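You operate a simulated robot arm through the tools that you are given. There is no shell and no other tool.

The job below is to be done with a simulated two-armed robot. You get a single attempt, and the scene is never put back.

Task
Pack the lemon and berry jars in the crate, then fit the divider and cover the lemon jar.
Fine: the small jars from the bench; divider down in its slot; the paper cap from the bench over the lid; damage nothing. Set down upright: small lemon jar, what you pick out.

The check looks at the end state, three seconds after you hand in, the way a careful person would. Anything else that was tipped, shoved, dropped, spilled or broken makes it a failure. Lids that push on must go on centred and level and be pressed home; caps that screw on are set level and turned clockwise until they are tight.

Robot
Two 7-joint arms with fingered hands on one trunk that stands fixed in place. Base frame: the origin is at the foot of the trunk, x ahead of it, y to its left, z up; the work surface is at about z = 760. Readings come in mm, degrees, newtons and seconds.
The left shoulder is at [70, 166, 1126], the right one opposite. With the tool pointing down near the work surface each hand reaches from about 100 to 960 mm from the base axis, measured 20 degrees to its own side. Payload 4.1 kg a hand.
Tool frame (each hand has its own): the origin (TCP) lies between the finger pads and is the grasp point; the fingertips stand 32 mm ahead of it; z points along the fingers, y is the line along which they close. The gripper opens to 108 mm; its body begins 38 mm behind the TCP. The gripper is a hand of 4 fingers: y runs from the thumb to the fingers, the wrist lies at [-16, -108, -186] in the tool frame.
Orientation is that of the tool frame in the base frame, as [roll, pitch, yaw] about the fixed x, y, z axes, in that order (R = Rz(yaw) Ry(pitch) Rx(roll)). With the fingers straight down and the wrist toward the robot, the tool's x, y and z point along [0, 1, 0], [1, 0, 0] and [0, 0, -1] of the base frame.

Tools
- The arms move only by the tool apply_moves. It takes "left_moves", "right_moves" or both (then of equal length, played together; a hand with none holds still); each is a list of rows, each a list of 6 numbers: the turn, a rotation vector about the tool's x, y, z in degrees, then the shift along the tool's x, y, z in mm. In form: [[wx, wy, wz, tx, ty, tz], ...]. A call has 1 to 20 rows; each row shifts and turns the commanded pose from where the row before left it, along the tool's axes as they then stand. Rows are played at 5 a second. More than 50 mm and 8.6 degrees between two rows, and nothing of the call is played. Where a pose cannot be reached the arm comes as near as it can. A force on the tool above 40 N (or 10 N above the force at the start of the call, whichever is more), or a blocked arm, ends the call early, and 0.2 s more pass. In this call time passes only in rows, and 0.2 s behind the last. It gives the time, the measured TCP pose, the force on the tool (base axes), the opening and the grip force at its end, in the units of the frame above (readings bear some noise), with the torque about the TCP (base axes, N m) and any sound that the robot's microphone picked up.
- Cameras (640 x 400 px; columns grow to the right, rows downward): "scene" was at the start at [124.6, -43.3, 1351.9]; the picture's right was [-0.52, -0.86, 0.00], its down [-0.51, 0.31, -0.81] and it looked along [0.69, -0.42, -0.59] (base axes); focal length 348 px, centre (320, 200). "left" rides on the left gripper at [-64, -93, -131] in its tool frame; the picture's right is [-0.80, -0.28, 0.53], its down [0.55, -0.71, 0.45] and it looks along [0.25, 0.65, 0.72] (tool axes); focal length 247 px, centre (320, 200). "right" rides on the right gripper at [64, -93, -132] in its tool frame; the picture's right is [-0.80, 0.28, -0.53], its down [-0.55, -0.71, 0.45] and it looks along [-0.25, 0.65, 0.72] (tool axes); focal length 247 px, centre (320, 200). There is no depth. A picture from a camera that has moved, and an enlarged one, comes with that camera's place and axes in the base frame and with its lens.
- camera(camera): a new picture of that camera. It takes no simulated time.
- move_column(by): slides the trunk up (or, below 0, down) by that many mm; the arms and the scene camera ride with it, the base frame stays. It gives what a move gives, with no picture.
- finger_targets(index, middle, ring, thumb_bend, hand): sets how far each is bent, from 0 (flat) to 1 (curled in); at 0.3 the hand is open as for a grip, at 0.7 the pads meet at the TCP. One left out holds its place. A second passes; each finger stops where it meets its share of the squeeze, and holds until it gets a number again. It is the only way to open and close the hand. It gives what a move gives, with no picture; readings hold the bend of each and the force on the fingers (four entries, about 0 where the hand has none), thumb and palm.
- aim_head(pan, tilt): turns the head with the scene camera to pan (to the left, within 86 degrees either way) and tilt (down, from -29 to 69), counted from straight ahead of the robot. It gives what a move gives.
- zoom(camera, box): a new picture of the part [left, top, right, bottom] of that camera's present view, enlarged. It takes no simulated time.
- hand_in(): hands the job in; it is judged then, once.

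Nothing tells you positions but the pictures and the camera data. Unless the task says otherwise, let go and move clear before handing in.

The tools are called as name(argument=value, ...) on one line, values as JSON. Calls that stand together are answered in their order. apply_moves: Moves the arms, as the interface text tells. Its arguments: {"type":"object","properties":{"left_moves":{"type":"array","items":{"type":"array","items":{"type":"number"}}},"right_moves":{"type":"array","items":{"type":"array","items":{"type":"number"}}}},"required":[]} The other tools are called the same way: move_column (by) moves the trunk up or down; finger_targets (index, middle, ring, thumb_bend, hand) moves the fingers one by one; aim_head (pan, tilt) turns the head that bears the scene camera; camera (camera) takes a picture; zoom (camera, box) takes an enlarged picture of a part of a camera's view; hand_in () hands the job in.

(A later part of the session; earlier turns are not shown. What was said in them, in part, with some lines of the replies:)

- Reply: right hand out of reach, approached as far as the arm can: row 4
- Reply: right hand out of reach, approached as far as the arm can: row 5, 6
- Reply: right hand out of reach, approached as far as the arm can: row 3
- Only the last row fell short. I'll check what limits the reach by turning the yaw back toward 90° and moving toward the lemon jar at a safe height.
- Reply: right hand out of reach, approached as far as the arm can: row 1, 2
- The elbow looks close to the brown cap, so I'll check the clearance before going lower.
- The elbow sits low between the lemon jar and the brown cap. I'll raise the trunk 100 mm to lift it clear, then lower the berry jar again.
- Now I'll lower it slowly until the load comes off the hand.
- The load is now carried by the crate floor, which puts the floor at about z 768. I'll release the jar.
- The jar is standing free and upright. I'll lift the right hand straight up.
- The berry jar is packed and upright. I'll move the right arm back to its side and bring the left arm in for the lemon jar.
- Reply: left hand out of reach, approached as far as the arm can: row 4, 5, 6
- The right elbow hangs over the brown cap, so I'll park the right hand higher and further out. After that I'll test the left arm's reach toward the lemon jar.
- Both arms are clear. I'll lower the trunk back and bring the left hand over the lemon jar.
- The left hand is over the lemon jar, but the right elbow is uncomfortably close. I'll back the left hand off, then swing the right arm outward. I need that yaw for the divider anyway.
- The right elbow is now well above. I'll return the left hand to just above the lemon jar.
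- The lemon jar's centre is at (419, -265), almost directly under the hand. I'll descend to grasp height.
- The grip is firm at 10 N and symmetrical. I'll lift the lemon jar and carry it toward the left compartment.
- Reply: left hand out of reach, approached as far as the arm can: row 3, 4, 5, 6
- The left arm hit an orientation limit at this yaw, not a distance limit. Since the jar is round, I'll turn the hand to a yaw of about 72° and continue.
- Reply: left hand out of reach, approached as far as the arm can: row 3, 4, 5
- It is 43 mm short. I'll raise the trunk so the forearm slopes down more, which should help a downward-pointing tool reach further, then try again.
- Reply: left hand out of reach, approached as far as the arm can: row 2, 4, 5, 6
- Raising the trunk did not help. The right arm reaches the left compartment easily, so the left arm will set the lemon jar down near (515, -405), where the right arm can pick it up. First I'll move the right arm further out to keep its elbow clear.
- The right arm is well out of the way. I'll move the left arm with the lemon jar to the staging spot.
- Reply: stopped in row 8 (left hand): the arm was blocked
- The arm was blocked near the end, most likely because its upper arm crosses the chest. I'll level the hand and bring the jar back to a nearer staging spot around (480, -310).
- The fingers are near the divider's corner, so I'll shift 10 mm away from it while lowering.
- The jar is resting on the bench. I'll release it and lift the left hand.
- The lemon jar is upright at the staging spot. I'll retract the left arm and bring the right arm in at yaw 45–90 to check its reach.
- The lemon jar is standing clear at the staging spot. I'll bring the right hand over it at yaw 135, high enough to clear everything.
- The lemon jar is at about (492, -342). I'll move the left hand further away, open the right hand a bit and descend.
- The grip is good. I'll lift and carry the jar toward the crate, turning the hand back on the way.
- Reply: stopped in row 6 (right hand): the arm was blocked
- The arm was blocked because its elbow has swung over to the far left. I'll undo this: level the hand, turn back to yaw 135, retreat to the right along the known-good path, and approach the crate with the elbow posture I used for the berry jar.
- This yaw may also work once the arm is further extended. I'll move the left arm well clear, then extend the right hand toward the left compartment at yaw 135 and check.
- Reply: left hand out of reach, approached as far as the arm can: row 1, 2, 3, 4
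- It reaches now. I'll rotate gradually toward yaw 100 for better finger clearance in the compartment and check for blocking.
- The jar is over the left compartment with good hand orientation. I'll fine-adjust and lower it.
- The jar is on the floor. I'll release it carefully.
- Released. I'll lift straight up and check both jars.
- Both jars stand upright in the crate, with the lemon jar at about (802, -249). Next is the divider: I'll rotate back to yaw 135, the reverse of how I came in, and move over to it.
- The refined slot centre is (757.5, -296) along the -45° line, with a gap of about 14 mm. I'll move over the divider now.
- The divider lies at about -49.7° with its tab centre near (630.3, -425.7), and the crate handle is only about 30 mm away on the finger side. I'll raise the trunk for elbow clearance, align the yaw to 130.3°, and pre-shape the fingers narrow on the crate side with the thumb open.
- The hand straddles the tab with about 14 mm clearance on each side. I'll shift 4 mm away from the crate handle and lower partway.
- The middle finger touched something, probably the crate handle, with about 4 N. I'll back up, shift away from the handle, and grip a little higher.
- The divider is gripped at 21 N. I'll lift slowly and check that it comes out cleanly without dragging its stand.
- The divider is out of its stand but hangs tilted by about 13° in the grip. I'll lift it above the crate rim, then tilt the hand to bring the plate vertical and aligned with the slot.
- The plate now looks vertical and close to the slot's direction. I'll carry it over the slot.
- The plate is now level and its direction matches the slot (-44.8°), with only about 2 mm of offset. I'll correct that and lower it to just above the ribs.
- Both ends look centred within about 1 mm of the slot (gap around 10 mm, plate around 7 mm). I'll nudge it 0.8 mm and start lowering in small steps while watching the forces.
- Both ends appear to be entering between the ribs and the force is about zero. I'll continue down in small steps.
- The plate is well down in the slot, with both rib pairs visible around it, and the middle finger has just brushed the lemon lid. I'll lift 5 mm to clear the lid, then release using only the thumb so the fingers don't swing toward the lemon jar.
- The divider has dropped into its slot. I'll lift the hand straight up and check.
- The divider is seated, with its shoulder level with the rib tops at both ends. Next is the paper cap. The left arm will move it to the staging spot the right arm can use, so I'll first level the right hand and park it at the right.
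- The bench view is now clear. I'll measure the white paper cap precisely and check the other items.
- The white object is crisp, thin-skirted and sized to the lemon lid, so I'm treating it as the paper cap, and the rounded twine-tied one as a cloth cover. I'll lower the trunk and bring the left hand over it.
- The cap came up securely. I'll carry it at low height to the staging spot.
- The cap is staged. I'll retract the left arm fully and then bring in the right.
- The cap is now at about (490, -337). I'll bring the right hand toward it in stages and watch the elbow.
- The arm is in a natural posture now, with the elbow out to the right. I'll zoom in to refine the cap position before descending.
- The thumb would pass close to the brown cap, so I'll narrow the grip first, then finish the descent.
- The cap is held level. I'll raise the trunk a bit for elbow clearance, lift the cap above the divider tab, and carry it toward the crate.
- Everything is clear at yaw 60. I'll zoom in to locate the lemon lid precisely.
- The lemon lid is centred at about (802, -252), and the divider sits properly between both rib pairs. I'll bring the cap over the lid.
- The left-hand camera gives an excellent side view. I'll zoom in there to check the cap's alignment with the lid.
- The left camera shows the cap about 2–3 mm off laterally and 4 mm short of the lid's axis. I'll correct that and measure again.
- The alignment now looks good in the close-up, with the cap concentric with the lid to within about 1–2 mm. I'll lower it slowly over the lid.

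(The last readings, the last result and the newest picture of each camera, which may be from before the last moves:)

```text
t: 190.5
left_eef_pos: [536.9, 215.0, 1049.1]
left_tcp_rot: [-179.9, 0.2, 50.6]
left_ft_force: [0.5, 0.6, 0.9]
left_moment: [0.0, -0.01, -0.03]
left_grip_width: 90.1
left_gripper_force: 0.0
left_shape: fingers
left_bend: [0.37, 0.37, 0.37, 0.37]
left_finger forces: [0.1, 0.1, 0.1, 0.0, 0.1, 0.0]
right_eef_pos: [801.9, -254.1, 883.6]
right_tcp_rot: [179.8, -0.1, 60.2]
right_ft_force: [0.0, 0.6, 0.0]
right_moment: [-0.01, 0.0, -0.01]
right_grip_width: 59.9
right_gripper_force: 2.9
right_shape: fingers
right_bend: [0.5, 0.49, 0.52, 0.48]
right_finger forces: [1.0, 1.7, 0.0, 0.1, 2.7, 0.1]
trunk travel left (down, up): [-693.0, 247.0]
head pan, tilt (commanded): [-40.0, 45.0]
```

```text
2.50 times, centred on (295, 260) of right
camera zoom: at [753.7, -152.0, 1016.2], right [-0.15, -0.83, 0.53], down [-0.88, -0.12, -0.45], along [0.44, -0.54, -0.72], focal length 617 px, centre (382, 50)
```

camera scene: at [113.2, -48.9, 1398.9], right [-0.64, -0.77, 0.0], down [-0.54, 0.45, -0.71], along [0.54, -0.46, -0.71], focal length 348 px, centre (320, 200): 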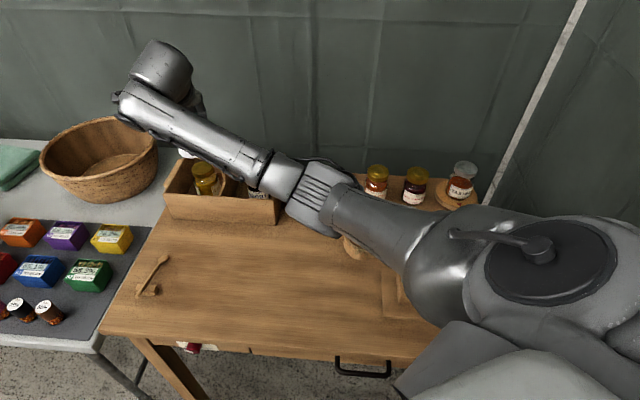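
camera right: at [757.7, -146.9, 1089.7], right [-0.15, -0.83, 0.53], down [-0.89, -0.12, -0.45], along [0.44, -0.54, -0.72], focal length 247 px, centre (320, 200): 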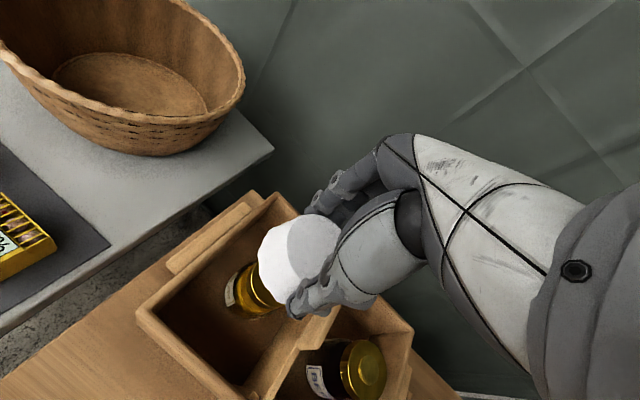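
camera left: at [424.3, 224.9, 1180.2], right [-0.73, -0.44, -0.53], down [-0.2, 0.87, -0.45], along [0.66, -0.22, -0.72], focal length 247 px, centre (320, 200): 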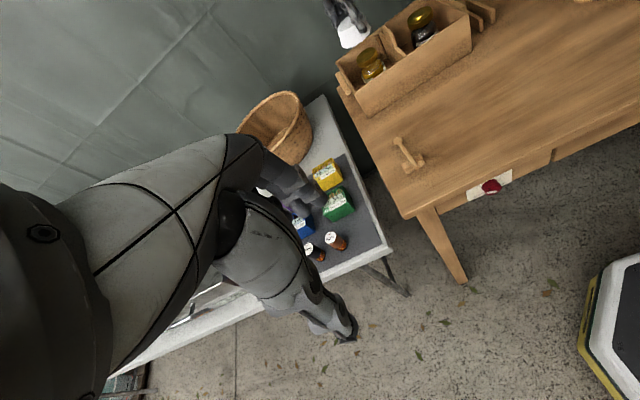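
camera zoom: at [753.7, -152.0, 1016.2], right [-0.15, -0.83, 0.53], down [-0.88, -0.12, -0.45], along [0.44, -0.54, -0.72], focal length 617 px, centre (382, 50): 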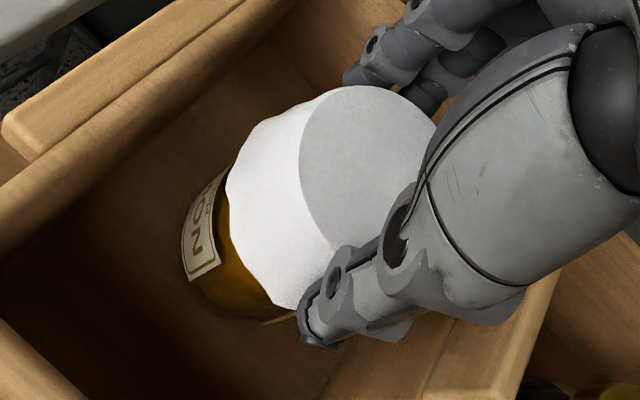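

apply_moves(right_moves=[[0, 0, 0, 0, 0, 3], [0, 0, 0, 0, 0, 3], [0, 0, 0, 0, 0, 3]])

zoom(camera="left", box=[335, 25, 385, 75])

```text
t: 191.3
left_eef_pos: [536.0, 214.8, 1046.9]
left_tcp_rot: [180.0, 0.2, 50.6]
left_ft_force: [0.2, -0.4, 0.8]
left_moment: [0.0, -0.02, 0.02]
left_grip_width: 90.0
left_gripper_force: 0.1
left_shape: fingers
left_bend: [0.37, 0.37, 0.37, 0.37]
left_finger forces: [0.1, 0.0, 0.1, 0.0, 0.0, 0.0]
right_eef_pos: [802.0, -254.0, 875.3]
right_tcp_rot: [180.0, 0.0, 60.2]
right_ft_force: [0.6, 0.9, -0.1]
right_moment: [-0.02, -0.04, -0.01]
right_grip_width: 60.1
right_gripper_force: 2.9
right_shape: fingers
right_bend: [0.5, 0.49, 0.52, 0.48]
right_finger forces: [1.2, 1.6, 0.0, 0.0, 2.9, 0.0]
trunk travel left (down, up): [-693.0, 247.0]
head pan, tilt (commanded): [-40.0, 45.0]
```

```text
8.00 times, centred on (360, 50) of left
camera zoom: at [424.2, 224.7, 1180.3], right [-0.73, -0.44, -0.53], down [-0.2, 0.87, -0.45], along [0.66, -0.22, -0.72], focal length 1976 px, centre (0, 1400)
```

zoom: 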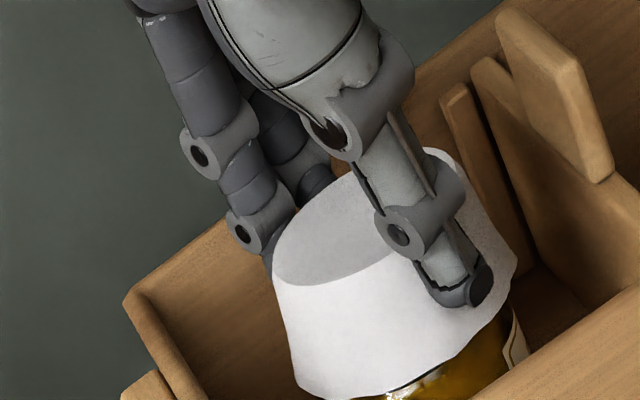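

apply_moves(right_moves=[[0, 0, 0, 0, 0, 2], [0, 0, 0, 0, 0, 2]])

apply_moves(right_moves=[[0, 0, 0, 0, 0, 1.5], [0, 0, 0, 0, 0, 1.5]])

zoom(camera="left", box=[335, 25, 385, 75])

zoom(camera="right", box=[210, 180, 380, 340])

```text
t: 191.9
left_eef_pos: [535.9, 216.1, 1048.5]
left_tcp_rot: [180.0, 0.1, 50.6]
left_ft_force: [0.2, -0.1, -0.2]
left_moment: [0.01, -0.02, -0.04]
left_grip_width: 90.0
left_gripper_force: 0.0
left_shape: fingers
left_bend: [0.37, 0.37, 0.37, 0.37]
left_finger forces: [0.0, 0.0, 0.0, 0.0, 0.1, 0.0]
right_eef_pos: [801.1, -254.1, 870.7]
right_tcp_rot: [180.0, -0.2, 60.2]
right_ft_force: [1.0, 0.8, 3.2]
right_moment: [0.02, -0.01, -0.02]
right_grip_width: 60.1
right_gripper_force: 3.3
right_shape: fingers
right_bend: [0.49, 0.49, 0.52, 0.48]
right_finger forces: [1.7, 1.8, 0.1, 0.0, 3.0, 0.0]
trunk travel left (down, up): [-693.0, 247.0]
head pan, tilt (commanded): [-40.0, 45.0]
```

```text
t: 192.5
left_eef_pos: [536.1, 216.2, 1048.2]
left_tcp_rot: [179.8, 0.1, 50.7]
left_ft_force: [0.8, 0.1, -0.6]
left_moment: [0.02, -0.02, 0.02]
left_grip_width: 89.8
left_gripper_force: 0.1
left_shape: fingers
left_bend: [0.37, 0.37, 0.37, 0.37]
left_finger forces: [0.0, 0.1, 0.0, 0.0, 0.0, 0.0]
right_eef_pos: [800.6, -253.5, 868.9]
right_tcp_rot: [179.9, -0.1, 60.2]
right_ft_force: [2.3, 1.2, 6.8]
right_moment: [-0.07, -0.09, -0.01]
right_grip_width: 60.5
right_gripper_force: 3.7
right_shape: fingers
right_bend: [0.49, 0.49, 0.52, 0.48]
right_finger forces: [2.2, 2.9, 0.0, 0.0, 2.9, 0.1]
trunk travel left (down, up): [-693.0, 247.0]
head pan, tilt (commanded): [-40.0, 45.0]
```

```text
8.00 times, centred on (360, 50) of left
camera zoom: at [423.5, 224.8, 1180.6], right [-0.73, -0.44, -0.53], down [-0.2, 0.87, -0.45], along [0.66, -0.22, -0.72], focal length 1976 px, centre (0, 1400)
```

zoom: 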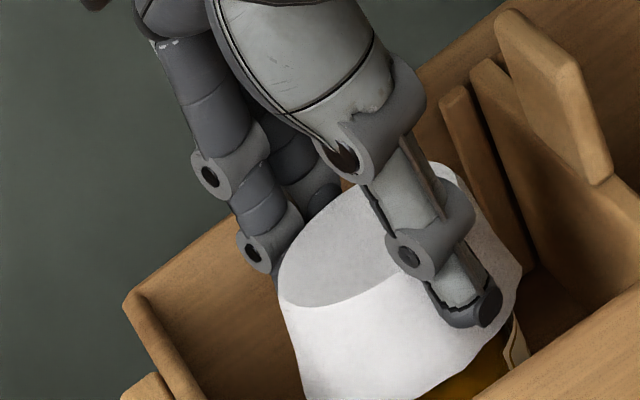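

```text
2.50 times, centred on (295, 260) of right
camera zoom: at [752.4, -151.6, 1000.9], right [-0.15, -0.83, 0.53], down [-0.88, -0.13, -0.45], along [0.44, -0.54, -0.72], focal length 617 px, centre (382, 50)
```

zoom: 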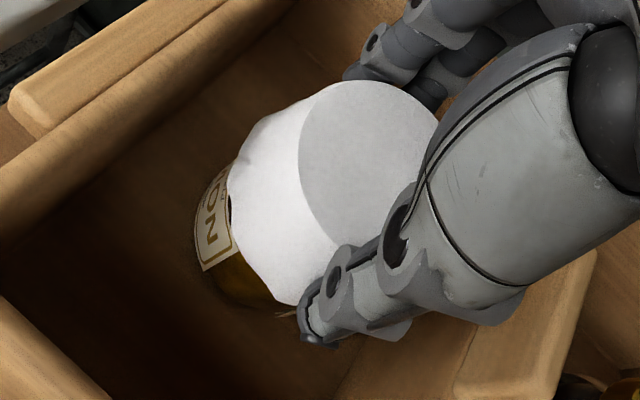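

The cap has bottomed out on the lid with about 7 N. I'll release it and check that it sits level and centred.

apply_moves(right_moves=[[0, 0, 0, 0, 0, -0.8]])

finger_targets(hand="right", index=0.47, middle=0.47, ring=0.47, thumb_bend=0.46)

zoom(camera="left", box=[335, 25, 385, 75])

finger_targets(hand="right", index=0.42, middle=0.42, ring=0.42, thumb_bend=0.42)

zoom(camera="left", box=[335, 25, 385, 75])

zoom(camera="right", box=[210, 180, 380, 340])

```text
t: 192.9
left_eef_pos: [535.5, 214.0, 1048.2]
left_tcp_rot: [179.8, 0.2, 50.6]
left_ft_force: [0.0, 0.1, 0.0]
left_moment: [0.0, 0.01, 0.0]
left_grip_width: 90.2
left_gripper_force: 0.1
left_shape: fingers
left_bend: [0.37, 0.37, 0.37, 0.37]
left_finger forces: [0.1, 0.0, 0.0, 0.0, 0.0, 0.1]
right_eef_pos: [799.9, -254.8, 869.5]
right_tcp_rot: [179.9, -0.1, 60.1]
right_ft_force: [1.6, 0.1, 5.1]
right_moment: [-0.05, -0.03, 0.02]
right_grip_width: 60.3
right_gripper_force: 3.8
right_shape: fingers
right_bend: [0.49, 0.49, 0.52, 0.48]
right_finger forces: [2.0, 2.6, 0.0, 0.0, 3.2, 0.1]
trunk travel left (down, up): [-693.0, 247.0]
head pan, tilt (commanded): [-40.0, 45.0]
```

```text
t: 193.9
left_eef_pos: [536.7, 215.2, 1048.7]
left_tcp_rot: [180.0, 0.2, 50.7]
left_ft_force: [-0.1, 0.2, -0.1]
left_moment: [0.02, 0.02, 0.03]
left_grip_width: 89.9
left_gripper_force: 0.1
left_shape: fingers
left_bend: [0.37, 0.37, 0.37, 0.37]
left_finger forces: [0.0, 0.0, 0.1, 0.1, 0.0, 0.1]
right_eef_pos: [801.5, -254.7, 869.3]
right_tcp_rot: [179.9, -0.1, 60.2]
right_ft_force: [-0.2, -0.2, 0.3]
right_moment: [-0.01, 0.0, 0.0]
right_grip_width: 64.9
right_gripper_force: 0.0
right_shape: fingers
right_bend: [0.47, 0.47, 0.47, 0.46]
right_finger forces: [0.1, 0.1, 0.0, 0.0, 0.1, 0.0]
trunk travel left (down, up): [-693.0, 247.0]
head pan, tilt (commanded): [-40.0, 45.0]
```

```text
8.00 times, centred on (360, 50) of left
camera zoom: at [424.1, 224.6, 1180.3], right [-0.73, -0.44, -0.53], down [-0.2, 0.87, -0.45], along [0.66, -0.22, -0.72], focal length 1976 px, centre (0, 1400)
```

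zoom: 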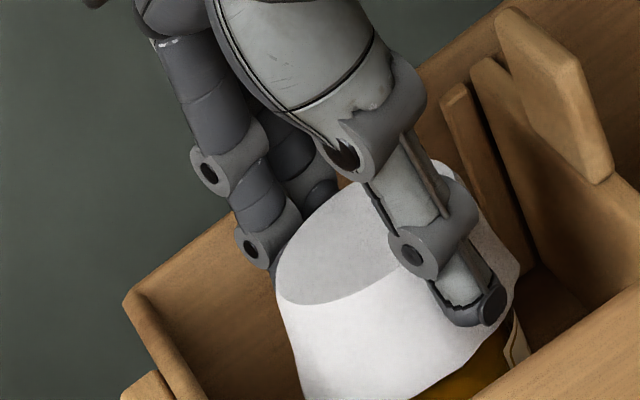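

```text
t: 194.9
left_eef_pos: [536.9, 214.2, 1048.4]
left_tcp_rot: [179.9, 0.3, 50.6]
left_ft_force: [-1.1, -0.1, 0.0]
left_moment: [0.03, 0.01, -0.02]
left_grip_width: 90.1
left_gripper_force: 0.1
left_shape: fingers
left_bend: [0.37, 0.37, 0.37, 0.37]
left_finger forces: [0.1, 0.1, 0.0, 0.0, 0.0, 0.0]
right_eef_pos: [800.3, -254.9, 869.6]
right_tcp_rot: [179.9, 0.0, 60.2]
right_ft_force: [-0.4, 0.2, -1.0]
right_moment: [0.01, -0.01, 0.02]
right_grip_width: 76.3
right_gripper_force: 0.0
right_shape: fingers
right_bend: [0.42, 0.42, 0.42, 0.42]
right_finger forces: [0.0, 0.1, 0.0, 0.0, 0.1, 0.0]
trunk travel left (down, up): [-693.0, 247.0]
head pan, tilt (commanded): [-40.0, 45.0]
```

```text
8.00 times, centred on (360, 50) of left
camera zoom: at [424.2, 224.6, 1180.3], right [-0.73, -0.44, -0.53], down [-0.2, 0.87, -0.45], along [0.66, -0.22, -0.72], focal length 1976 px, centre (0, 1400)
```

zoom: 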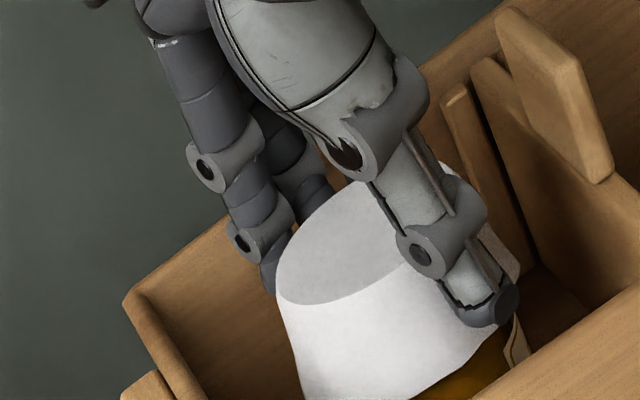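

```text
2.50 times, centred on (295, 260) of right
camera zoom: at [753.0, -152.0, 1000.8], right [-0.15, -0.83, 0.53], down [-0.88, -0.12, -0.45], along [0.44, -0.54, -0.72], focal length 617 px, centre (382, 50)
```

zoom: 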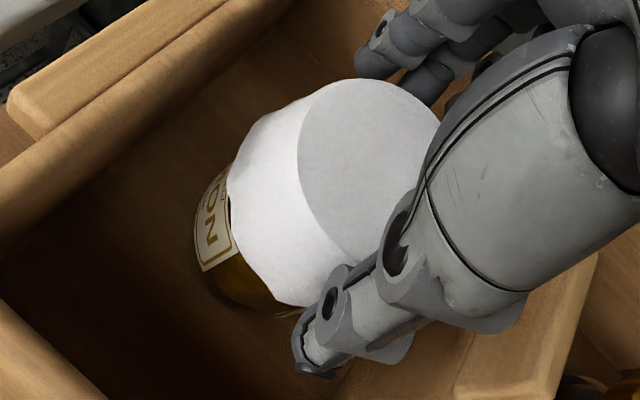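

Released. I'll lift straight up carefully so the fingers don't catch the skirt.

apply_moves(right_moves=[[0, 0, 0, 0, 0, -5], [0, 0, 0, 0, 0, -8], [0, 0, 0, 0, 0, -12]])

zoom(camera="left", box=[325, 5, 405, 85])

apply_moves(right_moves=[[0, 0, 0, 0, 0, -15], [0, 0, 0, 0, 0, -25], [0, 0, 0, 0, 0, -25], [0, 0, 0, 0, 0, -25]])

zoom(camera="left", box=[325, 5, 405, 85])

camera(camera="right")

```text
t: 195.7
left_eef_pos: [536.0, 215.6, 1047.3]
left_tcp_rot: [180.0, 0.2, 50.6]
left_ft_force: [0.1, 0.5, 0.7]
left_moment: [0.02, -0.03, 0.02]
left_grip_width: 89.8
left_gripper_force: 0.0
left_shape: fingers
left_bend: [0.37, 0.37, 0.37, 0.37]
left_finger forces: [0.1, 0.0, 0.0, 0.0, 0.0, 0.0]
right_eef_pos: [801.6, -254.0, 895.4]
right_tcp_rot: [180.0, -0.1, 60.2]
right_ft_force: [-0.3, 0.3, -1.0]
right_moment: [-0.03, -0.01, 0.02]
right_grip_width: 76.7
right_gripper_force: 0.1
right_shape: fingers
right_bend: [0.42, 0.42, 0.42, 0.42]
right_finger forces: [0.0, 0.0, 0.0, 0.0, 0.0, 0.0]
trunk travel left (down, up): [-693.0, 247.0]
head pan, tilt (commanded): [-40.0, 45.0]
```

```text
5.00 times, centred on (365, 45) of left
camera zoom: at [424.1, 224.7, 1180.3], right [-0.73, -0.44, -0.53], down [-0.2, 0.87, -0.45], along [0.66, -0.22, -0.72], focal length 1235 px, centre (95, 975)
```

zoom: 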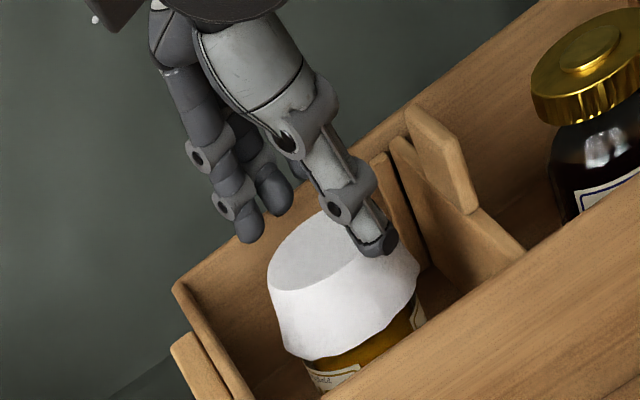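

```text
t: 196.7
left_eef_pos: [535.8, 216.4, 1047.1]
left_tcp_rot: [179.9, 0.1, 50.5]
left_ft_force: [0.1, 0.6, -0.8]
left_moment: [0.03, 0.0, -0.01]
left_grip_width: 90.0
left_gripper_force: 0.1
left_shape: fingers
left_bend: [0.37, 0.37, 0.37, 0.37]
left_finger forces: [0.1, 0.0, 0.0, 0.0, 0.0, 0.1]
right_eef_pos: [799.6, -254.9, 984.1]
right_tcp_rot: [179.9, -0.1, 60.1]
right_ft_force: [-0.2, 0.6, 0.4]
right_moment: [0.0, -0.03, 0.04]
right_grip_width: 76.7
right_gripper_force: 0.0
right_shape: fingers
right_bend: [0.42, 0.42, 0.42, 0.42]
right_finger forces: [0.0, 0.0, 0.0, 0.0, 0.0, 0.0]
trunk travel left (down, up): [-693.0, 247.0]
head pan, tilt (commanded): [-40.0, 45.0]
```

```text
5.00 times, centred on (365, 45) of left
camera zoom: at [423.8, 225.0, 1180.3], right [-0.73, -0.44, -0.53], down [-0.2, 0.87, -0.45], along [0.66, -0.22, -0.72], focal length 1235 px, centre (95, 975)
```

zoom: 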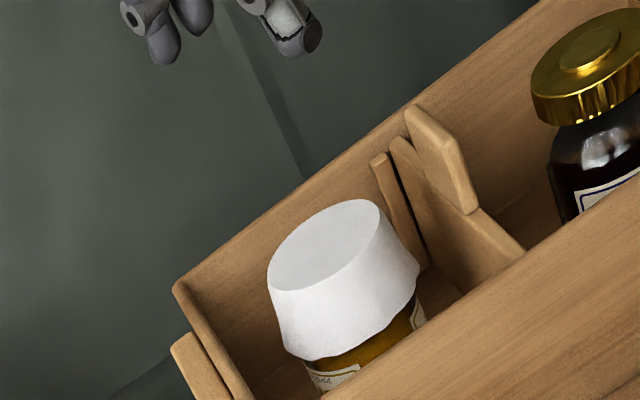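

```text
taken
camera right: at [751.0, -151.8, 1116.2], right [-0.15, -0.83, 0.53], down [-0.88, -0.13, -0.45], along [0.44, -0.54, -0.72], focal length 247 px, centre (320, 200)
```

right: 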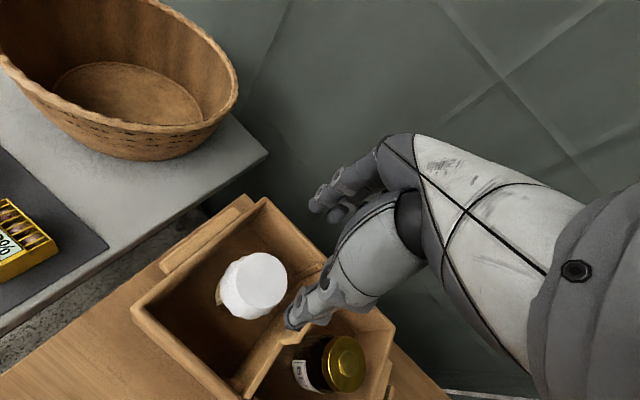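

The cap is on the lid. I'll move the right arm away to get clear views and check that the cap is level and fully seated.

zoom(camera="left", box=[338, 35, 388, 85])

zoom(camera="right", box=[190, 230, 320, 340])

zoom(camera="scene", box=[160, 130, 270, 230])

```text
8.00 times, centred on (363, 60) of left
camera zoom: at [423.8, 225.0, 1180.3], right [-0.73, -0.44, -0.53], down [-0.2, 0.87, -0.45], along [0.66, -0.22, -0.72], focal length 1976 px, centre (-24, 1320)
```

zoom: 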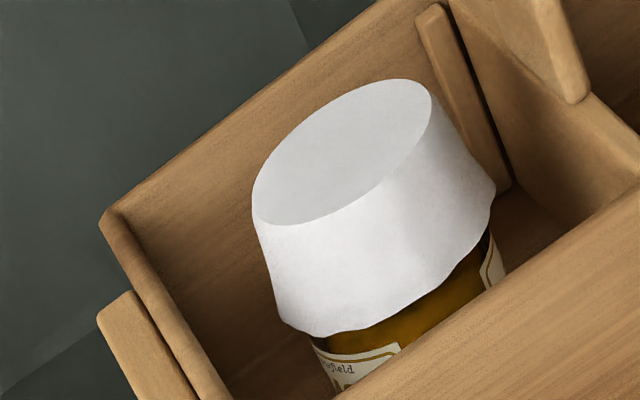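

```text
3.64 times, centred on (255, 285) of right
camera zoom: at [751.0, -151.8, 1116.2], right [-0.15, -0.83, 0.53], down [-0.88, -0.13, -0.45], along [0.44, -0.54, -0.72], focal length 898 px, centre (556, -109)
```

zoom: 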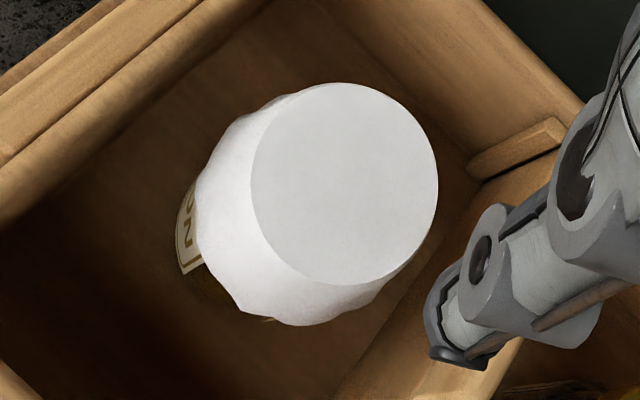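

```text
4.00 times, centred on (215, 180) of scene
camera zoom: at [111.7, -49.7, 1399.0], right [-0.64, -0.77, 0.0], down [-0.54, 0.45, -0.71], along [0.54, -0.45, -0.71], focal length 1393 px, centre (740, 280)
```

zoom: 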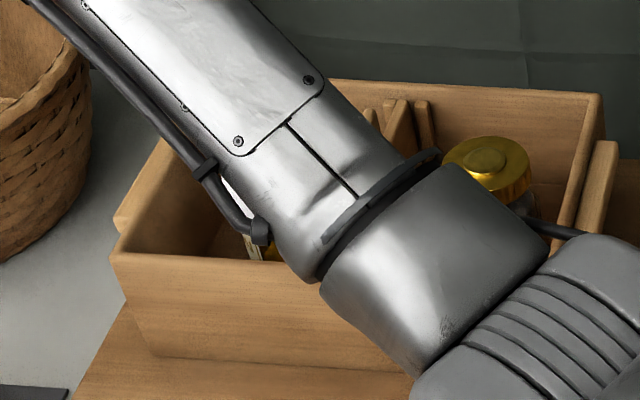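

The cap looks level and centred (ellipse fit within 2°). To be sure it is pressed home, I'll close the fingertips together and press gently on the centre of its top.

finger_targets(hand="right", index=0.66, middle=0.66, ring=0.66, thumb_bend=0.66)

apply_moves(right_moves=[[0, 0, 0, 3.7, 0.6, 10], [0, 0, 0, 0, 0, 20], [0, 0, 0, 0, 0, 20], [0, 0, 0, 0, 0, 15]])

zoom(camera="left", box=[325, 5, 405, 85])

zoom(camera="right", box=[210, 180, 380, 340])

```text
t: 197.7
left_eef_pos: [535.7, 215.0, 1047.7]
left_tcp_rot: [179.9, 0.2, 50.6]
left_ft_force: [0.1, -0.1, -0.2]
left_moment: [0.03, 0.02, 0.0]
left_grip_width: 90.0
left_gripper_force: 0.1
left_shape: fingers
left_bend: [0.37, 0.37, 0.37, 0.37]
left_finger forces: [0.1, 0.0, 0.0, 0.1, 0.1, 0.0]
right_eef_pos: [798.7, -255.5, 984.1]
right_tcp_rot: [179.9, -0.1, 60.2]
right_ft_force: [-0.2, -0.2, 0.1]
right_moment: [-0.02, 0.01, 0.05]
right_grip_width: 13.8
right_gripper_force: 0.1
right_shape: fingers
right_bend: [0.66, 0.66, 0.66, 0.66]
right_finger forces: [0.0, 0.0, 0.0, 0.0, 0.0, 0.1]
trunk travel left (down, up): [-693.0, 247.0]
head pan, tilt (commanded): [-40.0, 45.0]
```

```text
t: 198.7
left_eef_pos: [536.5, 214.7, 1048.0]
left_tcp_rot: [179.9, 0.1, 50.5]
left_ft_force: [-0.3, -1.0, -0.2]
left_moment: [0.01, 0.0, 0.0]
left_grip_width: 90.1
left_gripper_force: 0.1
left_shape: fingers
left_bend: [0.37, 0.37, 0.37, 0.37]
left_finger forces: [0.1, 0.1, 0.0, 0.1, 0.1, 0.0]
right_eef_pos: [802.8, -251.6, 918.7]
right_tcp_rot: [179.9, -0.2, 60.1]
right_ft_force: [-0.4, -0.2, -0.2]
right_moment: [0.02, -0.03, -0.02]
right_grip_width: 13.7
right_gripper_force: 0.0
right_shape: fingers
right_bend: [0.66, 0.66, 0.66, 0.66]
right_finger forces: [0.0, 0.0, 0.1, 0.0, 0.1, 0.1]
trunk travel left (down, up): [-693.0, 247.0]
head pan, tilt (commanded): [-40.0, 45.0]
```

```text
5.00 times, centred on (365, 45) of left
camera zoom: at [424.3, 224.6, 1180.3], right [-0.73, -0.44, -0.53], down [-0.2, 0.87, -0.45], along [0.66, -0.22, -0.72], focal length 1235 px, centre (95, 975)
```

zoom: 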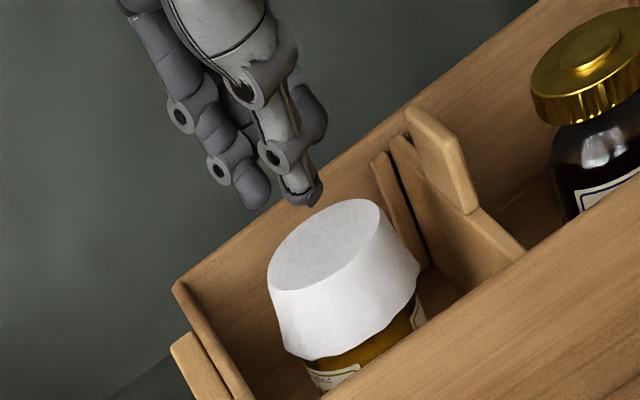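

```text
2.50 times, centred on (295, 260) of right
camera zoom: at [754.7, -149.3, 1051.2], right [-0.15, -0.83, 0.53], down [-0.88, -0.12, -0.45], along [0.44, -0.54, -0.72], focal length 617 px, centre (382, 50)
```

zoom: 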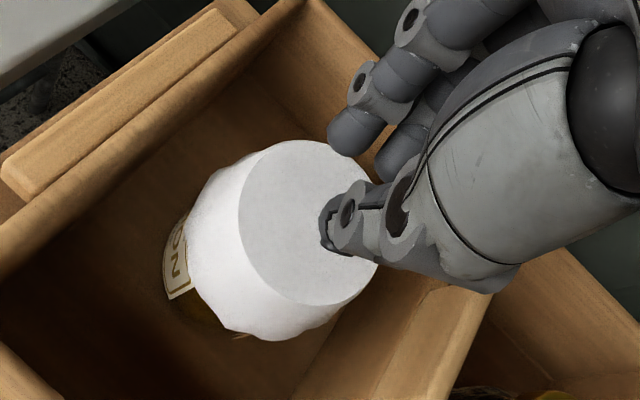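

apply_moves(right_moves=[[0, 0, 0, -1, -2, 8], [0, 0, 0, 0, 0, 8], [0, 0, 0, 0, 0, 6]])

apply_moves(right_moves=[[0, 0, 0, 0, 0, 3], [0, 0, 0, 0, 0, 2]])

zoom(camera="left", box=[335, 25, 395, 85])

```text
t: 199.5
left_eef_pos: [537.1, 215.6, 1048.7]
left_tcp_rot: [-179.9, 0.2, 50.7]
left_ft_force: [-0.8, 0.3, 0.0]
left_moment: [0.01, 0.02, 0.03]
left_grip_width: 89.7
left_gripper_force: 0.1
left_shape: fingers
left_bend: [0.37, 0.37, 0.37, 0.37]
left_finger forces: [0.1, 0.0, 0.1, 0.1, 0.0, 0.0]
right_eef_pos: [801.6, -252.1, 896.1]
right_tcp_rot: [179.9, -0.2, 60.2]
right_ft_force: [-0.1, 0.1, -0.1]
right_moment: [0.02, 0.0, -0.02]
right_grip_width: 13.7
right_gripper_force: 0.1
right_shape: fingers
right_bend: [0.66, 0.66, 0.66, 0.66]
right_finger forces: [0.0, 0.0, 0.1, 0.0, 0.0, 0.0]
trunk travel left (down, up): [-693.0, 247.0]
head pan, tilt (commanded): [-40.0, 45.0]
```

```text
t: 200.1
left_eef_pos: [537.3, 215.1, 1047.7]
left_tcp_rot: [180.0, 0.2, 50.6]
left_ft_force: [-0.1, -0.7, 0.0]
left_moment: [0.01, 0.0, 0.02]
left_grip_width: 90.0
left_gripper_force: 0.1
left_shape: fingers
left_bend: [0.37, 0.37, 0.37, 0.37]
left_finger forces: [0.1, 0.1, 0.0, 0.0, 0.0, 0.0]
right_eef_pos: [800.7, -252.7, 891.6]
right_tcp_rot: [179.9, -0.1, 60.2]
right_ft_force: [-0.2, -0.3, 1.0]
right_moment: [0.0, 0.0, 0.02]
right_grip_width: 13.6
right_gripper_force: 0.0
right_shape: fingers
right_bend: [0.66, 0.66, 0.66, 0.66]
right_finger forces: [0.0, 0.4, 0.0, 0.0, 0.2, 0.0]
trunk travel left (down, up): [-693.0, 247.0]
head pan, tilt (commanded): [-40.0, 45.0]
```

```text
6.67 times, centred on (365, 55) of left
camera zoom: at [424.1, 224.7, 1180.4], right [-0.73, -0.44, -0.53], down [-0.2, 0.87, -0.45], along [0.66, -0.22, -0.72], focal length 1646 px, centre (20, 1167)
```

zoom: 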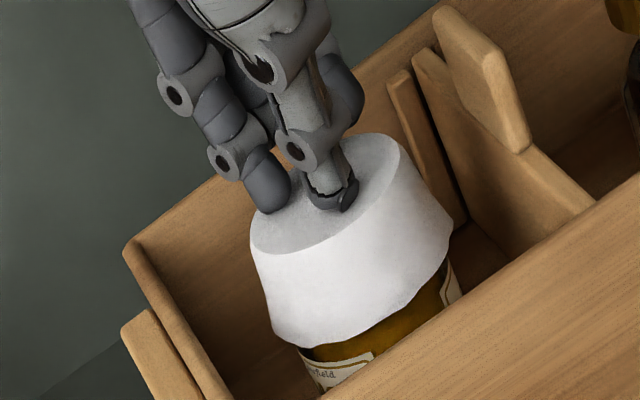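

apply_moves(right_moves=[[0, 0, 0, 0, 0, 1], [0, 0, 0, 0, 0, 1]])

apply_moves(right_moves=[[0, 0, 0, 0, 0, 1], [0, 0, 0, 0, 0, 1]])

zoom(camera="left", box=[335, 25, 395, 85])

```text
t: 200.7
left_eef_pos: [535.6, 215.6, 1048.6]
left_tcp_rot: [179.8, 0.1, 50.6]
left_ft_force: [0.7, 0.0, -0.2]
left_moment: [-0.01, 0.01, -0.03]
left_grip_width: 89.9
left_gripper_force: 0.1
left_shape: fingers
left_bend: [0.37, 0.37, 0.37, 0.37]
left_finger forces: [0.0, 0.0, 0.0, 0.0, 0.1, 0.0]
right_eef_pos: [801.4, -251.4, 891.9]
right_tcp_rot: [179.8, -0.1, 60.1]
right_ft_force: [-0.7, -1.1, 5.8]
right_moment: [-0.02, 0.04, -0.02]
right_grip_width: 13.3
right_gripper_force: 3.2
right_shape: fingers
right_bend: [0.66, 0.66, 0.66, 0.66]
right_finger forces: [1.6, 1.0, 0.0, 0.1, 3.6, 0.1]
trunk travel left (down, up): [-693.0, 247.0]
head pan, tilt (commanded): [-40.0, 45.0]
```

```text
t: 201.3
left_eef_pos: [534.6, 215.2, 1049.9]
left_tcp_rot: [179.8, 0.1, 50.6]
left_ft_force: [-0.8, -0.8, 1.1]
left_moment: [0.01, 0.01, 0.02]
left_grip_width: 90.0
left_gripper_force: 0.1
left_shape: fingers
left_bend: [0.37, 0.37, 0.37, 0.37]
left_finger forces: [0.1, 0.0, 0.0, 0.0, 0.0, 0.1]
right_eef_pos: [800.6, -252.0, 891.6]
right_tcp_rot: [179.6, -0.2, 60.2]
right_ft_force: [1.0, -0.5, 16.4]
right_moment: [0.02, 0.0, -0.01]
right_grip_width: 13.2
right_gripper_force: 8.5
right_shape: fingers
right_bend: [0.66, 0.66, 0.66, 0.67]
right_finger forces: [4.8, 2.4, 0.1, 0.0, 9.8, 0.1]
trunk travel left (down, up): [-693.0, 247.0]
head pan, tilt (commanded): [-40.0, 45.0]
```

```text
6.67 times, centred on (365, 55) of left
camera zoom: at [421.9, 225.3, 1181.3], right [-0.72, -0.44, -0.53], down [-0.2, 0.87, -0.45], along [0.66, -0.22, -0.72], focal length 1646 px, centre (20, 1167)
```

zoom: 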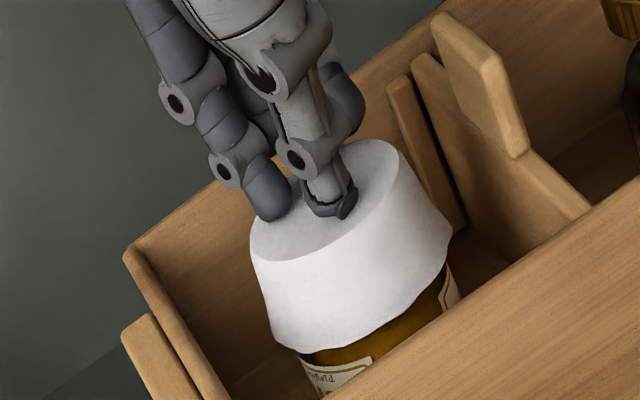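

The cap is solid under 16 N with no further travel, so it is fully home. I'll lift away and withdraw the right arm.

apply_moves(right_moves=[[0, 0, 0, 0, 0, -4], [0, 0, 0, 0, 0, -10], [0, 0, 0, 0, 0, -20], [0, 0, 0, 0, 0, -30], [0, 0, 0, 0, 0, -30], [0, 0, 0, 0, 0, -20]])

zoom(camera="left", box=[320, 0, 440, 100])

camera(camera="scene")

```text
t: 202.7
left_eef_pos: [536.4, 215.7, 1047.6]
left_tcp_rot: [180.0, 0.1, 50.6]
left_ft_force: [0.2, -0.6, -1.2]
left_moment: [0.0, -0.01, 0.01]
left_grip_width: 90.0
left_gripper_force: 0.1
left_shape: fingers
left_bend: [0.37, 0.37, 0.37, 0.37]
left_finger forces: [0.1, 0.1, 0.0, 0.0, 0.0, 0.0]
right_eef_pos: [801.1, -251.3, 1003.7]
right_tcp_rot: [179.9, 0.0, 60.2]
right_ft_force: [0.6, -0.1, -0.4]
right_moment: [-0.04, -0.02, 0.01]
right_grip_width: 13.0
right_gripper_force: 0.1
right_shape: fingers
right_bend: [0.66, 0.66, 0.66, 0.66]
right_finger forces: [0.1, 0.1, 0.0, 0.0, 0.0, 0.0]
trunk travel left (down, up): [-693.0, 247.0]
head pan, tilt (commanded): [-40.0, 45.0]
```

```text
4.00 times, centred on (380, 50) of left
camera zoom: at [424.1, 224.8, 1180.3], right [-0.73, -0.44, -0.53], down [-0.2, 0.87, -0.45], along [0.66, -0.22, -0.72], focal length 988 px, centre (80, 800)
```

zoom: 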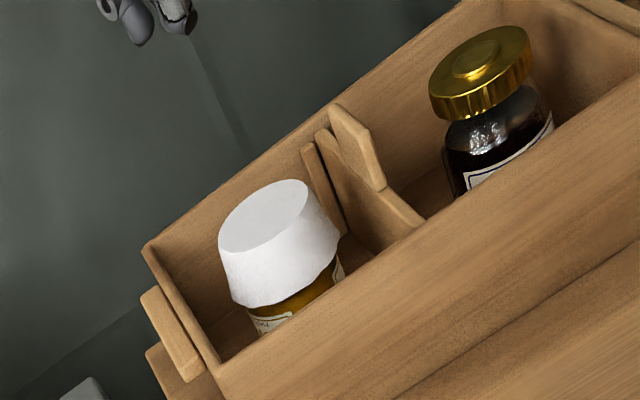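

```text
taken
camera scene: at [112.1, -49.9, 1398.9], right [-0.64, -0.77, 0.0], down [-0.54, 0.45, -0.71], along [0.54, -0.45, -0.71], focal length 348 px, centre (320, 200)
```

scene: 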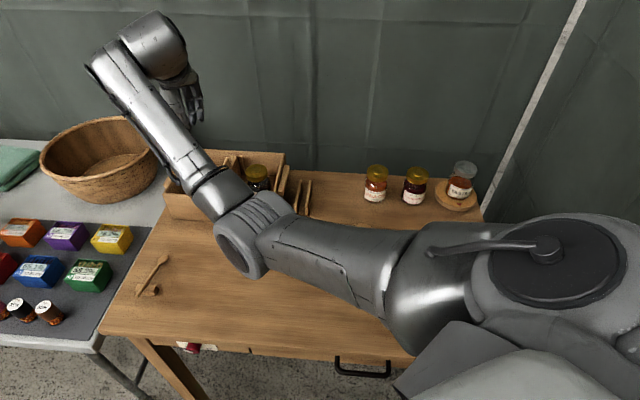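

apply_moves(right_moves=[[0, 0, 0, -18, -16, 0], [0, 0, 0, -25, -22, 0], [0, 0, 0, -25, -22, 0], [0, 0, 0, -23, -20, 0], [0, 0, -6, 0, 0, 0], [0, 0, -6, 0, 0, 0], [0, 0, -6, 0, 0, 0], [0, 0, -6, 0, 0, 0]])

camera(camera="scene")

```text
t: 204.5
left_eef_pos: [536.4, 212.7, 1047.7]
left_tcp_rot: [180.0, 0.0, 50.5]
left_ft_force: [-0.3, 0.5, -0.3]
left_moment: [-0.03, 0.0, 0.01]
left_grip_width: 90.1
left_gripper_force: 0.0
left_shape: fingers
left_bend: [0.37, 0.37, 0.37, 0.37]
left_finger forces: [0.0, 0.1, 0.0, 0.1, 0.1, 0.0]
right_eef_pos: [687.8, -292.3, 1001.7]
right_tcp_rot: [179.9, -0.2, 84.3]
right_ft_force: [-0.3, 0.3, 0.8]
right_moment: [0.01, 0.0, -0.02]
right_grip_width: 13.2
right_gripper_force: 0.0
right_shape: fingers
right_bend: [0.66, 0.66, 0.66, 0.66]
right_finger forces: [0.0, 0.0, 0.0, 0.0, 0.0, 0.0]
trunk travel left (down, up): [-693.0, 247.0]
head pan, tilt (commanded): [-40.0, 45.0]
```

```text
taken
camera scene: at [112.2, -50.6, 1398.9], right [-0.64, -0.77, 0.0], down [-0.54, 0.45, -0.71], along [0.54, -0.45, -0.71], focal length 348 px, centre (320, 200)
```

scene: 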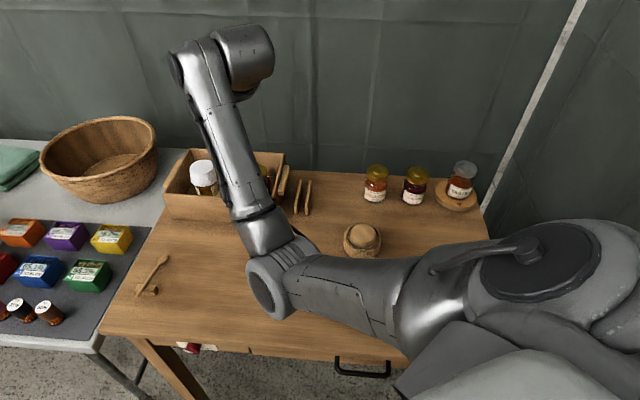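

apply_moves(right_moves=[[0, 0, -6, 0, 0, 0], [0, 0, -6, 0, 0, 0], [0, 0, -6, 0, 0, 0], [0, 0, -6, 0, 0, 0], [0, 0, -6, 0, 0, 0], [0, 0, -6, 0, 0, 0], [0, 0, -6, 0, 0, 0], [0, 0, -6, 0, 0, 0]])

camera(camera="scene")

```text
t: 206.3
left_eef_pos: [536.8, 215.3, 1047.3]
left_tcp_rot: [180.0, 0.1, 50.5]
left_ft_force: [0.1, -0.9, -0.2]
left_moment: [-0.03, 0.0, 0.01]
left_grip_width: 89.8
left_gripper_force: 0.0
left_shape: fingers
left_bend: [0.37, 0.37, 0.37, 0.37]
left_finger forces: [0.1, 0.1, 0.1, 0.0, 0.0, 0.0]
right_eef_pos: [686.2, -291.6, 1001.7]
right_tcp_rot: [179.8, 0.0, 132.2]
right_ft_force: [0.5, -0.1, 0.1]
right_moment: [0.03, 0.02, 0.01]
right_grip_width: 13.1
right_gripper_force: 0.0
right_shape: fingers
right_bend: [0.66, 0.66, 0.66, 0.66]
right_finger forces: [0.0, 0.0, 0.0, 0.0, 0.0, 0.1]
trunk travel left (down, up): [-693.0, 247.0]
head pan, tilt (commanded): [-40.0, 45.0]
```

```text
taken
camera scene: at [112.3, -50.6, 1398.9], right [-0.64, -0.77, 0.0], down [-0.54, 0.45, -0.71], along [0.54, -0.45, -0.71], focal length 348 px, centre (320, 200)
```

scene: 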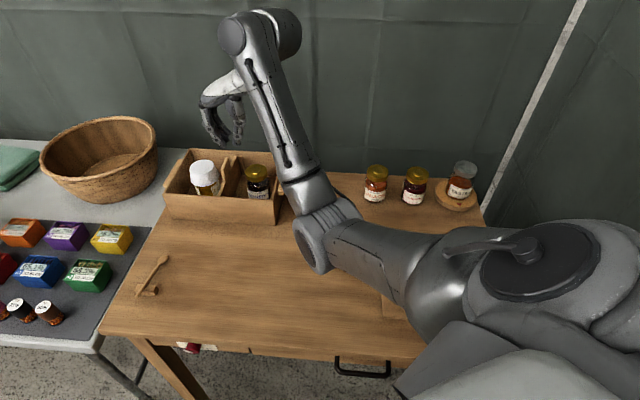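

apply_moves(right_moves=[[0, 0, 0, -15, -30, -5], [0, 0, 0, -18, -36, -5], [0, 0, 0, -18, -36, -5], [0, 0, 0, -18, -36, -5], [0, 0, 0, -18, -36, -5], [0, 0, 0, -18, -36, -5]])

camera(camera="scene")

zoom(camera="scene", box=[150, 140, 330, 240])

zoom(camera="scene", box=[320, 150, 500, 330])

```text
t: 207.7
left_eef_pos: [535.8, 214.8, 1049.1]
left_tcp_rot: [179.9, 0.1, 50.6]
left_ft_force: [-0.1, 1.3, -0.5]
left_moment: [0.02, 0.0, -0.01]
left_grip_width: 89.9
left_gripper_force: 0.1
left_shape: fingers
left_bend: [0.37, 0.37, 0.37, 0.37]
left_finger forces: [0.0, 0.0, 0.1, 0.0, 0.0, 0.0]
right_eef_pos: [598.9, -511.7, 1032.6]
right_tcp_rot: [179.7, 0.0, 132.2]
right_ft_force: [0.3, 0.1, -0.2]
right_moment: [0.03, -0.04, 0.02]
right_grip_width: 13.0
right_gripper_force: 0.0
right_shape: fingers
right_bend: [0.66, 0.66, 0.66, 0.66]
right_finger forces: [0.1, 0.0, 0.0, 0.0, 0.0, 0.0]
trunk travel left (down, up): [-693.0, 247.0]
head pan, tilt (commanded): [-40.0, 45.0]
```

```text
taken
camera scene: at [110.9, -51.7, 1399.0], right [-0.64, -0.77, 0.0], down [-0.54, 0.46, -0.71], along [0.54, -0.45, -0.71], focal length 348 px, centre (320, 200)
```

scene: 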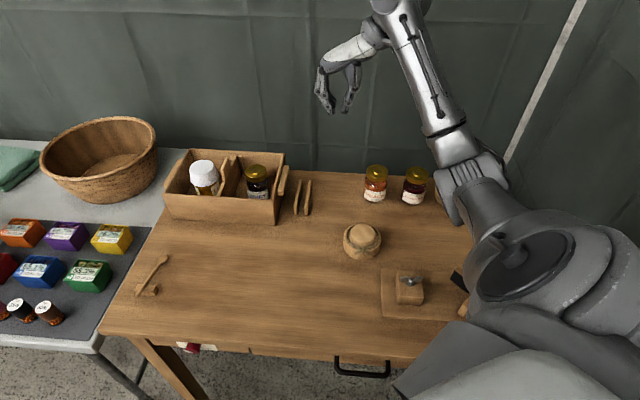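

```text
3.56 times, centred on (240, 190) of scene
camera zoom: at [110.9, -51.7, 1399.0], right [-0.64, -0.77, 0.0], down [-0.54, 0.46, -0.71], along [0.54, -0.45, -0.71], focal length 1238 px, centre (604, 236)
```

zoom: 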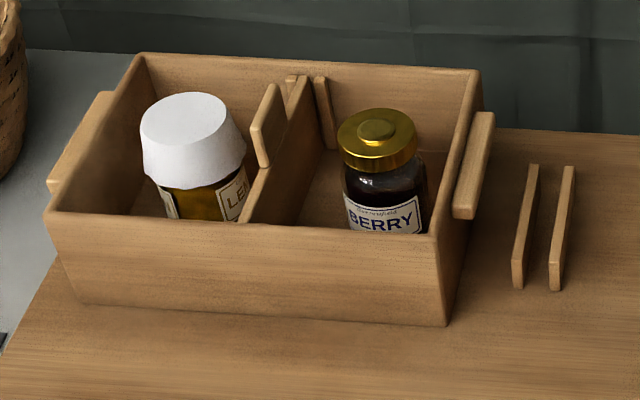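

```text
2.22 times, centred on (410, 240) of scene
camera zoom: at [110.9, -51.7, 1399.0], right [-0.64, -0.77, 0.0], down [-0.54, 0.46, -0.71], along [0.54, -0.45, -0.71], focal length 774 px, centre (120, 111)
```

zoom: 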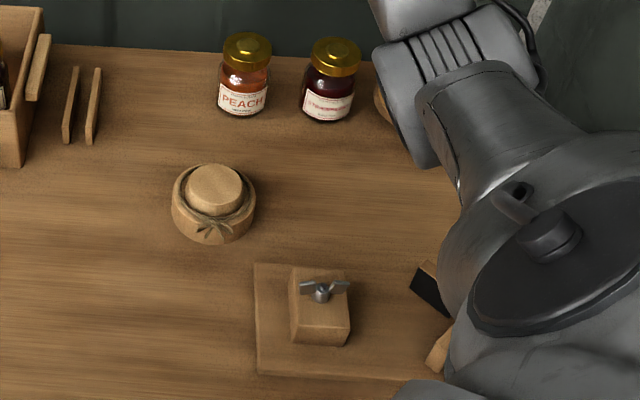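

zoom(camera="scene", box=[180, 150, 240, 205])

zoom(camera="left", box=[335, 10, 425, 90])

zoom(camera="right", box=[200, 100, 400, 300])

```text
7.27 times, centred on (210, 178) of scene
camera zoom: at [110.9, -51.7, 1399.0], right [-0.64, -0.77, 0.0], down [-0.54, 0.46, -0.71], along [0.54, -0.45, -0.71], focal length 2532 px, centre (1120, 364)
```

zoom: 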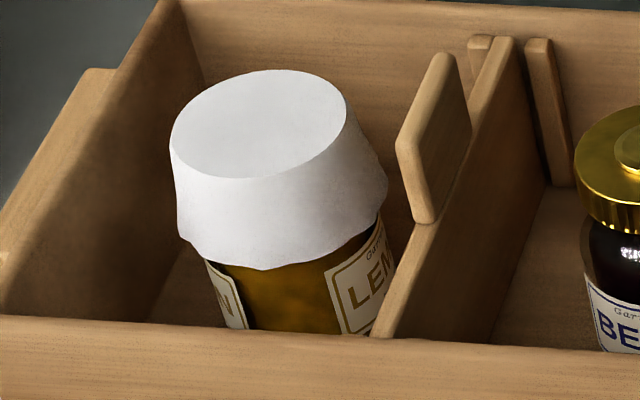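

```text
5.00 times, centred on (380, 50) of left
camera zoom: at [423.0, 223.5, 1181.1], right [-0.72, -0.44, -0.53], down [-0.2, 0.87, -0.45], along [0.66, -0.22, -0.72], focal length 1235 px, centre (20, 950)
```

zoom: 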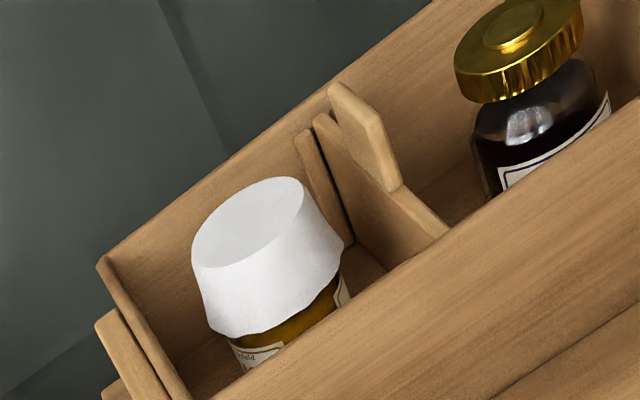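

```text
2.00 times, centred on (300, 200) of right
camera zoom: at [486.7, -525.2, 1164.3], right [0.74, -0.4, 0.53], down [-0.15, -0.88, -0.45], along [0.65, 0.25, -0.72], focal length 494 px, centre (360, 200)
```

zoom: 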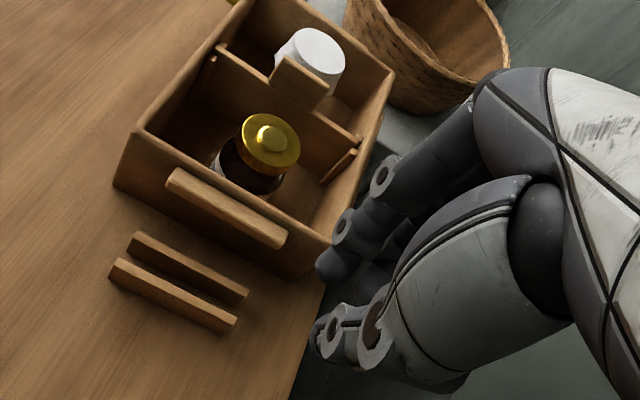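

The lemon jar is capped, level and seated, the berry jar is upright, and the divider is down between its ribs at both ends. I'll do one last wide check that nothing else was disturbed.

apply_moves(right_moves=[[0, 0, 0, -20, -30, -20], [0, 0, 0, -20, -30, -20], [0, 0, 0, -20, -30, -20]])

aim_head(pan=-28, tilt=48)

camera(camera="scene")

camera(camera="right")

```text
t: 208.5
left_eef_pos: [536.1, 215.3, 1047.7]
left_tcp_rot: [179.8, 0.2, 50.6]
left_ft_force: [0.5, -1.4, 0.0]
left_moment: [0.02, 0.01, 0.0]
left_grip_width: 89.9
left_gripper_force: 0.0
left_shape: fingers
left_bend: [0.37, 0.37, 0.37, 0.37]
left_finger forces: [0.1, 0.0, 0.0, 0.1, 0.0, 0.0]
right_eef_pos: [572.9, -614.7, 1092.9]
right_tcp_rot: [179.8, 0.0, 132.2]
right_ft_force: [-0.7, 0.8, 0.2]
right_moment: [0.01, 0.03, 0.03]
right_grip_width: 13.0
right_gripper_force: 0.0
right_shape: fingers
right_bend: [0.66, 0.66, 0.66, 0.66]
right_finger forces: [0.0, 0.0, 0.0, 0.0, 0.0, 0.0]
trunk travel left (down, up): [-693.0, 247.0]
head pan, tilt (commanded): [-40.0, 45.0]
```

```text
t: 209.3
left_eef_pos: [536.6, 214.6, 1047.7]
left_tcp_rot: [-179.9, 0.2, 50.6]
left_ft_force: [-0.3, -0.9, 0.2]
left_moment: [0.01, 0.06, -0.02]
left_grip_width: 90.0
left_gripper_force: 0.2
left_shape: fingers
left_bend: [0.37, 0.37, 0.37, 0.37]
left_finger forces: [0.0, 0.0, 0.1, 0.1, 0.0, 0.0]
right_eef_pos: [573.4, -612.6, 1091.3]
right_tcp_rot: [179.9, 0.0, 132.2]
right_ft_force: [-0.5, -0.9, 0.4]
right_moment: [-0.04, 0.04, 0.0]
right_grip_width: 13.1
right_gripper_force: 0.0
right_shape: fingers
right_bend: [0.66, 0.66, 0.66, 0.66]
right_finger forces: [0.1, 0.1, 0.0, 0.0, 0.1, 0.0]
trunk travel left (down, up): [-693.0, 247.0]
head pan, tilt (commanded): [-28.0, 48.0]
```

```text
taken
camera scene: at [119.4, -35.1, 1394.8], right [-0.47, -0.88, 0.0], down [-0.66, 0.35, -0.67], along [0.59, -0.31, -0.74], focal length 348 px, centre (320, 200)
```

scene: 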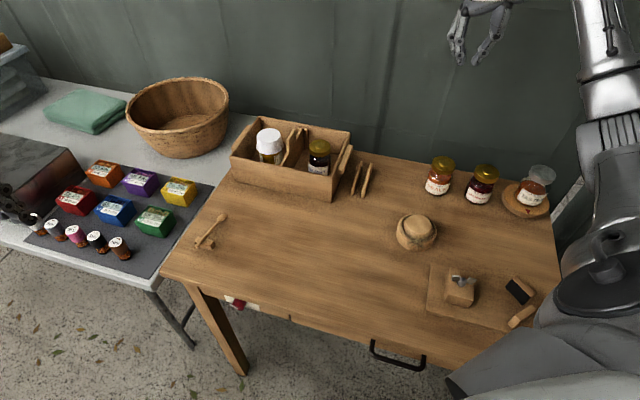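

```text
taken
camera right: at [462.4, -627.5, 1223.0], right [0.74, -0.4, 0.53], down [-0.15, -0.88, -0.45], along [0.65, 0.25, -0.72], focal length 247 px, centre (320, 200)
```

right: 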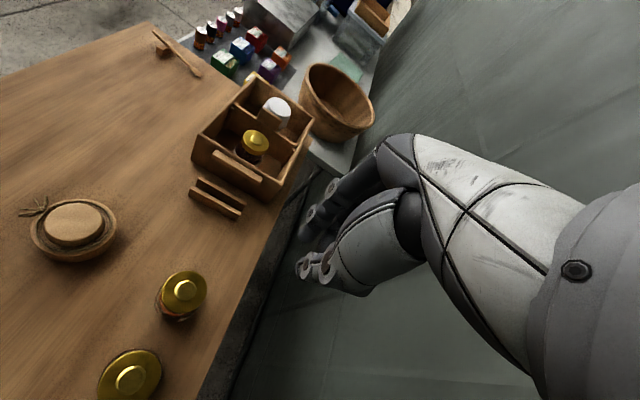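

Everything is in place: both jars are upright in the crate, the divider is down in its slot, and the paper cap is seated on the lemon lid. The other items are undisturbed and both hands are clear, so I'm handing in.

hand_in()

```text
The job is handed in.
```

I packed both jars, fitted the divider and capped the lemon jar, and I've handed the job in. I don't have the check's result.

- **Jars:** the small lemon jar stands upright in the left compartment and the berry jar in the right one. I set the lemon jar down once on the bench on the way, because the left arm couldn't reach the crate.
- **Divider:** it sits between the ribs at both ends, with its shoulders level with the rib tops.
- **Paper cap:** it is over the lemon lid, centred and about level. I pressed on the top with about 16 N and it did not move any further.
- **Other items:** nothing else looked tipped or moved in the last pictures. A finger touched the crate handle and the lemon lid lightly along the way, and neither moved that I could see. Both hands are clear of everything.

There were two caps on the bench, so the choice was a judgement. I used the white one with the thin, crinkled skirt, because it looked like paper and fitted the lid closely. The brown one tied with twine looked like cloth, so I left it where it was.
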